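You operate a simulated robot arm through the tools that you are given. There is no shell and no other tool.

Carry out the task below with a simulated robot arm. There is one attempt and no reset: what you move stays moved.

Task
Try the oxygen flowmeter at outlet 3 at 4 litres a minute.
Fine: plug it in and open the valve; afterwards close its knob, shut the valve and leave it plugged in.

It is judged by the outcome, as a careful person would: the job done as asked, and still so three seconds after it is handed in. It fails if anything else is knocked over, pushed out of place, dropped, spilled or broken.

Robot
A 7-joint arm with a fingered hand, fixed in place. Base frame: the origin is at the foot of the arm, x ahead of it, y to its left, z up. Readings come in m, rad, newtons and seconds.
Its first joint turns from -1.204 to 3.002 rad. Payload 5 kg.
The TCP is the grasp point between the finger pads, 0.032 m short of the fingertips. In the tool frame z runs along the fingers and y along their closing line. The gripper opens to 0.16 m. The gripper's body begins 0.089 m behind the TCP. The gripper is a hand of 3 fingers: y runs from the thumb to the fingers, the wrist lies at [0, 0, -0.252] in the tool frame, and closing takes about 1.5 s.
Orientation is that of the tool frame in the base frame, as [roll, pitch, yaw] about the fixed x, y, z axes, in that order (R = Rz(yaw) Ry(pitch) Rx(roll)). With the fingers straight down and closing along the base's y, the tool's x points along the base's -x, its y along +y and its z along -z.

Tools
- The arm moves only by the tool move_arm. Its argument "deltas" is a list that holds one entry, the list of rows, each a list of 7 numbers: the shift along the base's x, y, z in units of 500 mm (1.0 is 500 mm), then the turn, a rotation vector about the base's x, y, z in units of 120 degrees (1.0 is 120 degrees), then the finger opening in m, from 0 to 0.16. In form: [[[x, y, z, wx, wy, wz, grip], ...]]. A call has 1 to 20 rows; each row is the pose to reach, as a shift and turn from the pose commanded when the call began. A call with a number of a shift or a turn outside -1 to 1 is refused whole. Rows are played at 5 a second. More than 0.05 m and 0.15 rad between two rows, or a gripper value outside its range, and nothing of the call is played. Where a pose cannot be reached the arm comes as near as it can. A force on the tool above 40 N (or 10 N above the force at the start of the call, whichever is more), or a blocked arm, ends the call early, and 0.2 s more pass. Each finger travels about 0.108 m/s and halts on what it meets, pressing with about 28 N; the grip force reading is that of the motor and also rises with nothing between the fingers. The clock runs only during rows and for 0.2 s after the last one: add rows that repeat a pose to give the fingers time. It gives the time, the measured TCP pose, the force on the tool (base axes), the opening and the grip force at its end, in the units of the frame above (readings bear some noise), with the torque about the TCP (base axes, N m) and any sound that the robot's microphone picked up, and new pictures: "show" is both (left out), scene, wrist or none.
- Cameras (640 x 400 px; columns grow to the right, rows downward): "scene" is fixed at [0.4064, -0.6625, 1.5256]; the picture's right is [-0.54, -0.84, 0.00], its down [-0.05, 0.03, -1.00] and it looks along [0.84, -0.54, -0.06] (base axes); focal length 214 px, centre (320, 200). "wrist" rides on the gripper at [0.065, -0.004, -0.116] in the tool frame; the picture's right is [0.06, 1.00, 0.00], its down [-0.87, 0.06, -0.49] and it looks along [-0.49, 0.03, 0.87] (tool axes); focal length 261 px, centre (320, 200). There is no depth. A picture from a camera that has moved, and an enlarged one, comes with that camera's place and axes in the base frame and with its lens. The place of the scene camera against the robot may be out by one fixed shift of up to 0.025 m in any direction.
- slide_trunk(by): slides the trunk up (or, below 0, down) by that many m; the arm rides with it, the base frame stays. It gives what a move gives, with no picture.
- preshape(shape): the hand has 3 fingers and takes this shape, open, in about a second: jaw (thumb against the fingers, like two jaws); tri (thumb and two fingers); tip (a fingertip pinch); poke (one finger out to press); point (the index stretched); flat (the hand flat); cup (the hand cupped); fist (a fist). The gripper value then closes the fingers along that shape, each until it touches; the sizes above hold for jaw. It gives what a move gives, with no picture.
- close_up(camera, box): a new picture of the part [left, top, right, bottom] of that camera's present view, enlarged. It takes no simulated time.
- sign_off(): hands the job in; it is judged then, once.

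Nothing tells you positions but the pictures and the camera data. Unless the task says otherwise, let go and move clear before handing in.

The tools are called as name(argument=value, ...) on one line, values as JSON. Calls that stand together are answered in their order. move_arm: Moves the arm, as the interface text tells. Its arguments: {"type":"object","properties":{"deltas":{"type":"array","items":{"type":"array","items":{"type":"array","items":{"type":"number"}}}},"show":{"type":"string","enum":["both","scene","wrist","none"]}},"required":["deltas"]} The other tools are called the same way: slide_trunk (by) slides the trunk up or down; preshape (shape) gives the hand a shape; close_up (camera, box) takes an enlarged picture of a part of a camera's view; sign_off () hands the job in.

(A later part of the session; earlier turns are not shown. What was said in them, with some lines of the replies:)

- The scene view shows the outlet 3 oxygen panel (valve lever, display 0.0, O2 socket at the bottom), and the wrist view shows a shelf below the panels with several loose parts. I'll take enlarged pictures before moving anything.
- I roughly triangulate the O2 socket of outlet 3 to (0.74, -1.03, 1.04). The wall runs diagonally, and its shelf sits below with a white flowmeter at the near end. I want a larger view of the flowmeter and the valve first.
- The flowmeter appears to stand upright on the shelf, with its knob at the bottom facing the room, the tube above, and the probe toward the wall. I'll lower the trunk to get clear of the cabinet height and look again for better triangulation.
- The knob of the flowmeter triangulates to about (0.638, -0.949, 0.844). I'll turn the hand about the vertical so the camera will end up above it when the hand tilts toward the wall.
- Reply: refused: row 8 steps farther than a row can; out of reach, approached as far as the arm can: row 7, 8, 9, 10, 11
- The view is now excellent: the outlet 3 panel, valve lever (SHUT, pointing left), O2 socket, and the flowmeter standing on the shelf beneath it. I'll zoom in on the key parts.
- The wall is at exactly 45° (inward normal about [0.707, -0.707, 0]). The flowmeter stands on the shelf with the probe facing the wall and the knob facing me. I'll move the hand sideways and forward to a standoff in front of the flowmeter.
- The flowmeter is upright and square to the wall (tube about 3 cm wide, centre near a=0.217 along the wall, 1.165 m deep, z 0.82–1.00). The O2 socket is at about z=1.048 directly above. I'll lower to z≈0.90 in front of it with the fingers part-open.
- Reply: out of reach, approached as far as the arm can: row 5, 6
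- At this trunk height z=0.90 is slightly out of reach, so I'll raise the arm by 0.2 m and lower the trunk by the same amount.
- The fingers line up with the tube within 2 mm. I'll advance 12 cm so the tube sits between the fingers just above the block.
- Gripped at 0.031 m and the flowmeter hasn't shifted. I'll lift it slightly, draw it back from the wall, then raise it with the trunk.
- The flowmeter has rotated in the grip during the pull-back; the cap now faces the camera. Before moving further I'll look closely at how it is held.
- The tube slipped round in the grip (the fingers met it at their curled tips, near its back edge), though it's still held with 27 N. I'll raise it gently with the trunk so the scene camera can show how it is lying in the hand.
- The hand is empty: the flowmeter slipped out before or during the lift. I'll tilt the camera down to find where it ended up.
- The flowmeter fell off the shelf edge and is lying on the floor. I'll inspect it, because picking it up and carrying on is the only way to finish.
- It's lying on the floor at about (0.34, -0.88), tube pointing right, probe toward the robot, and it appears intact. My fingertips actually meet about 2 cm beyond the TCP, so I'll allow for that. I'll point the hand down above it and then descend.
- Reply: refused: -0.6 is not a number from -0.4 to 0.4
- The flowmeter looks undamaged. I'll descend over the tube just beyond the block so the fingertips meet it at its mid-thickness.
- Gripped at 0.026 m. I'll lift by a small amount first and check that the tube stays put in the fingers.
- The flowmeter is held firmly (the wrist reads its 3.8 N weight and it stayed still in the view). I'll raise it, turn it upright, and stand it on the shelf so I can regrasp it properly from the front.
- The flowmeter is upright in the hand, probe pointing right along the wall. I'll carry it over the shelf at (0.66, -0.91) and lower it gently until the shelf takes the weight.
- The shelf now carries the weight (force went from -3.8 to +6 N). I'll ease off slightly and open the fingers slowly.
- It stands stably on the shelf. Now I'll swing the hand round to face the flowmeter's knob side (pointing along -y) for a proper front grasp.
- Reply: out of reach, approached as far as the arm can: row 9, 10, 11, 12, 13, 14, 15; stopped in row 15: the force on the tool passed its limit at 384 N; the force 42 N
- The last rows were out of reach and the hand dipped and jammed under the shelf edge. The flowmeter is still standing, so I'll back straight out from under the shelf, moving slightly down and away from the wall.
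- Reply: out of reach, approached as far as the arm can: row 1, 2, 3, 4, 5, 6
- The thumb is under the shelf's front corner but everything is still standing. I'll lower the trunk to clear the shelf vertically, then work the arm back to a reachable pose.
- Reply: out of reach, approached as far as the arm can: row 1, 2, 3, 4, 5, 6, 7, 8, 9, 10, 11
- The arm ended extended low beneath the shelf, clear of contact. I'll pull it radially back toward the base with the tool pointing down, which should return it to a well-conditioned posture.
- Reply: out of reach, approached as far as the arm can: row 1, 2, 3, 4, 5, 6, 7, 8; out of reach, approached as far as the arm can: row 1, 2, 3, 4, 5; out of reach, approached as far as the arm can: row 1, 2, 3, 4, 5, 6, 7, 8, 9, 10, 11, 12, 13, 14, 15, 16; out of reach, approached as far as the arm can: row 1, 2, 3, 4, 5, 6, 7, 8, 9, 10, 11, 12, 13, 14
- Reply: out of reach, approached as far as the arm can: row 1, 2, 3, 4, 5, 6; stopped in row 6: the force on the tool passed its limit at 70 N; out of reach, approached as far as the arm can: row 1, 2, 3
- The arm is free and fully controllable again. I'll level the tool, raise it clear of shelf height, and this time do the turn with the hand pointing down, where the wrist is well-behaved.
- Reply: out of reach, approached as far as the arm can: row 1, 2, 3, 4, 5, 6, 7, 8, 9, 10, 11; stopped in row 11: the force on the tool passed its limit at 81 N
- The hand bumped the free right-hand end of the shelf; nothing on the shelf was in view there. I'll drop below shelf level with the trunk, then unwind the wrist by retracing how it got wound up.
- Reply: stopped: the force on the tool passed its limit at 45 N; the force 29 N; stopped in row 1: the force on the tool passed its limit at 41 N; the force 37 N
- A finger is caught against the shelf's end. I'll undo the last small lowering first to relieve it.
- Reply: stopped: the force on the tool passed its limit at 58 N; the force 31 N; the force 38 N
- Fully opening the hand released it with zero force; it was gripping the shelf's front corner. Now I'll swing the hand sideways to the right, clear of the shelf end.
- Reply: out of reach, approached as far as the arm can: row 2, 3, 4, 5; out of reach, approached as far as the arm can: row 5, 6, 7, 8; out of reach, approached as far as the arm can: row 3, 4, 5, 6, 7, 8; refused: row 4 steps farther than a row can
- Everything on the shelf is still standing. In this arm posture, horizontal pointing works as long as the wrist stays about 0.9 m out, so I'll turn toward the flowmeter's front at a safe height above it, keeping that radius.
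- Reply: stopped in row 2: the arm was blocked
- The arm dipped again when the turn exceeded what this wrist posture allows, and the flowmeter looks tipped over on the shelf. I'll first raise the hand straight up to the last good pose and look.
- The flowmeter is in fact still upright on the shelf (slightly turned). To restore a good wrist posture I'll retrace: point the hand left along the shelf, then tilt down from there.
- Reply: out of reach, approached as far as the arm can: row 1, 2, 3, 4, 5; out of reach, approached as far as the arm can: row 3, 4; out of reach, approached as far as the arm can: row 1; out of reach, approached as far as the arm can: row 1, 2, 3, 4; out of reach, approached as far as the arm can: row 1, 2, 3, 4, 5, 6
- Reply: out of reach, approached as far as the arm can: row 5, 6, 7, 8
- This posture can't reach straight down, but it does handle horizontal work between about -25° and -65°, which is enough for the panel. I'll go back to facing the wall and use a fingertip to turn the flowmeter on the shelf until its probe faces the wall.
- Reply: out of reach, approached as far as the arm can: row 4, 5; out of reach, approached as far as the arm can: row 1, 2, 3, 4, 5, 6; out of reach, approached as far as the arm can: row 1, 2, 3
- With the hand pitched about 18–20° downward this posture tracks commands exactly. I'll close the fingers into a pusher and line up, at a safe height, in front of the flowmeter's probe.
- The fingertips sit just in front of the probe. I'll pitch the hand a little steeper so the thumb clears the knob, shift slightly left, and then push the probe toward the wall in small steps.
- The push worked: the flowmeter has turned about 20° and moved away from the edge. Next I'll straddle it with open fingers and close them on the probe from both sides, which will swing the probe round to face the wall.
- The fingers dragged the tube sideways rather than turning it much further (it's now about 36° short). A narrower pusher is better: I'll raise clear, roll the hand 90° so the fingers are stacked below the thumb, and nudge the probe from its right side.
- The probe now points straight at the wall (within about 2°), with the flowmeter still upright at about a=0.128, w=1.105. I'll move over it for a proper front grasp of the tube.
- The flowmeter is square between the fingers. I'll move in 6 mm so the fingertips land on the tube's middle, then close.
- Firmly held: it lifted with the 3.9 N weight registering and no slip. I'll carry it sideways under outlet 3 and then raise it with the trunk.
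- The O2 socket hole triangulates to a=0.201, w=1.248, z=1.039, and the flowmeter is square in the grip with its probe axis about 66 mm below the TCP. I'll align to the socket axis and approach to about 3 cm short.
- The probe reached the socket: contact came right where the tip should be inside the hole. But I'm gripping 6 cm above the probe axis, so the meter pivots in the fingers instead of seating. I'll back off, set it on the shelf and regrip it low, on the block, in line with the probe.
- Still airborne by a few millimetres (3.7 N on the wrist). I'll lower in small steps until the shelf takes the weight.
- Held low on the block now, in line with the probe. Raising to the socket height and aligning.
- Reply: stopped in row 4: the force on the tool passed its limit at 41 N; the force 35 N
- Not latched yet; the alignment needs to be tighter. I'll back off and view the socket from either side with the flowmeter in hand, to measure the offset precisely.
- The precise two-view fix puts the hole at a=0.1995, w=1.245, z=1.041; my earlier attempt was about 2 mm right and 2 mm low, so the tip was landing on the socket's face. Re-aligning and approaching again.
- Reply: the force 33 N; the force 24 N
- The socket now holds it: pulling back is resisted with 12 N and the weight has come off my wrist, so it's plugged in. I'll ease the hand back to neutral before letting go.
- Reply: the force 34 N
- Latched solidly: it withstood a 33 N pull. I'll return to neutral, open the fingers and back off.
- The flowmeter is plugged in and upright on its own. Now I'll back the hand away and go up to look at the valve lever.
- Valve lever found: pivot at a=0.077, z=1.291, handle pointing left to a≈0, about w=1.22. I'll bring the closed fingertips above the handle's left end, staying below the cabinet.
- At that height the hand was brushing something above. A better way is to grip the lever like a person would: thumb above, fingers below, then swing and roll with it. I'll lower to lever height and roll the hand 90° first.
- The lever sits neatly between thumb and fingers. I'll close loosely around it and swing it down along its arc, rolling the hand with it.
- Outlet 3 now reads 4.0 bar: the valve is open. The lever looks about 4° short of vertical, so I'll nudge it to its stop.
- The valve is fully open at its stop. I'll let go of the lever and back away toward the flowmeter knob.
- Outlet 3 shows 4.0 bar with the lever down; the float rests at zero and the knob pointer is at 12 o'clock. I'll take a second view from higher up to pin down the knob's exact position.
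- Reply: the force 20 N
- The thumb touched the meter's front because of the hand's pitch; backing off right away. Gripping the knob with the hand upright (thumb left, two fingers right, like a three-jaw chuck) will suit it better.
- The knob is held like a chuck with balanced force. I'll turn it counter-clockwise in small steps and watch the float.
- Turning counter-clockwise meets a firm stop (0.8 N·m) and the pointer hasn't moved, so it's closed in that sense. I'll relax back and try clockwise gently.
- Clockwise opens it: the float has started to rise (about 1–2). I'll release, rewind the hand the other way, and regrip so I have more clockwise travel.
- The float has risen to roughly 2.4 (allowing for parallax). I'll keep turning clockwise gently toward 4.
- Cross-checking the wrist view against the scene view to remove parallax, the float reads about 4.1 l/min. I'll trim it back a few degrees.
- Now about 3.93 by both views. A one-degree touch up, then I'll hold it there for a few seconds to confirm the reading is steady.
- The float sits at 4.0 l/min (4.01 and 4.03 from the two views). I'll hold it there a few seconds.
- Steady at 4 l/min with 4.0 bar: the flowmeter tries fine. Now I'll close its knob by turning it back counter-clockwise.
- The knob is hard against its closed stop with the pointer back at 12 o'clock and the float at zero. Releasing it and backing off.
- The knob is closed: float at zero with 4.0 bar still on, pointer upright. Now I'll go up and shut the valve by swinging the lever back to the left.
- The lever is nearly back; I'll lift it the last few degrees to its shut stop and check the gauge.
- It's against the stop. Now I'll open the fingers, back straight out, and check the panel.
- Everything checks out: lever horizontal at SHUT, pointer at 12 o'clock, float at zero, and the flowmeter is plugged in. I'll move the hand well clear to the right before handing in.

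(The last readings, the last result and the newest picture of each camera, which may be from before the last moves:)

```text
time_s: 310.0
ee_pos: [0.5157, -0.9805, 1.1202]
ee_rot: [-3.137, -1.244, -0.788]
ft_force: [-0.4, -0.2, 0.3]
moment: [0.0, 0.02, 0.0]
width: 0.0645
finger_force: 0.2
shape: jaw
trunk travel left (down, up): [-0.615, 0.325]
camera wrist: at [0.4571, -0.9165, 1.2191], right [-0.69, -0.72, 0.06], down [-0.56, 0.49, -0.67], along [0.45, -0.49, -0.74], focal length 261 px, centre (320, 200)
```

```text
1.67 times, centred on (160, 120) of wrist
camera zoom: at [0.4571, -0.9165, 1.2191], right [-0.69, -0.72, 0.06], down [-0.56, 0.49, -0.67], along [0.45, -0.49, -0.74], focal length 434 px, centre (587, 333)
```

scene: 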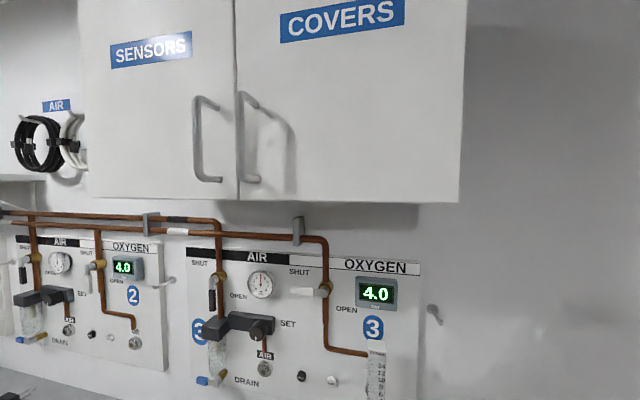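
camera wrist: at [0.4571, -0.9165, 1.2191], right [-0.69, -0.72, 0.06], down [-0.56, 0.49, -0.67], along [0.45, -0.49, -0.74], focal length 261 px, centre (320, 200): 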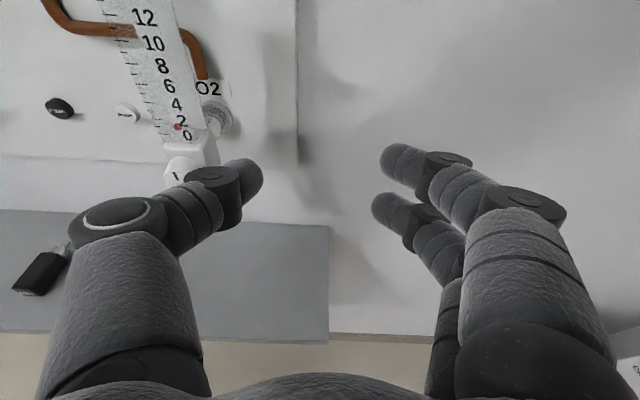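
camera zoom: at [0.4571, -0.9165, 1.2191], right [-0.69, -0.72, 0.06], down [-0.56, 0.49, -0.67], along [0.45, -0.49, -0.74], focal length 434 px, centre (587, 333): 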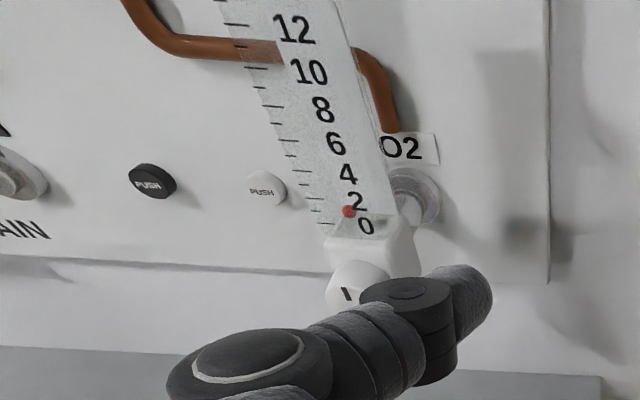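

The flowmeter at outlet 3 was run at 4 l/min. Its knob is now closed, the valve is shut, and it is still plugged in. The gauge still reads 4.0 because pressure is trapped between the shut valve and the closed knob. The hand is clear, so I'm handing in.

sign_off()

```text
The job is handed in.
```

The oxygen flowmeter at outlet 3 was tried and works, but I dropped it on the floor while first picking it up.

- **The trial:** I plugged it in and checked that the socket held it against a firm pull. I opened the valve (4.0 bar on the gauge) and set the flow to 4 l/min, where it held steady for about six seconds.
- **How it was left:** The knob is closed with the float at zero, the valve lever is at SHUT, and the flowmeter is still plugged in. The gauge still reads 4.0 bar. I take that to be pressure trapped between the shut valve and the closed knob; I didn't vent it to confirm.

**What went wrong along the way:**
- **The drop:** The flowmeter slipped out of my grip and fell off the shelf to the floor. I saw no damage and it worked normally afterwards, but give it a quick check.
- **Collisions:** The hand struck the shelf hard once (about 384 N) and got caught on its right-hand end. It also brushed something above it near the valve, probably the cabinet. Nothing looked damaged.
- **The sponge:** The sponge on the shelf looks within a few millimetres of where it started. In every view I had, nothing else appeared moved.
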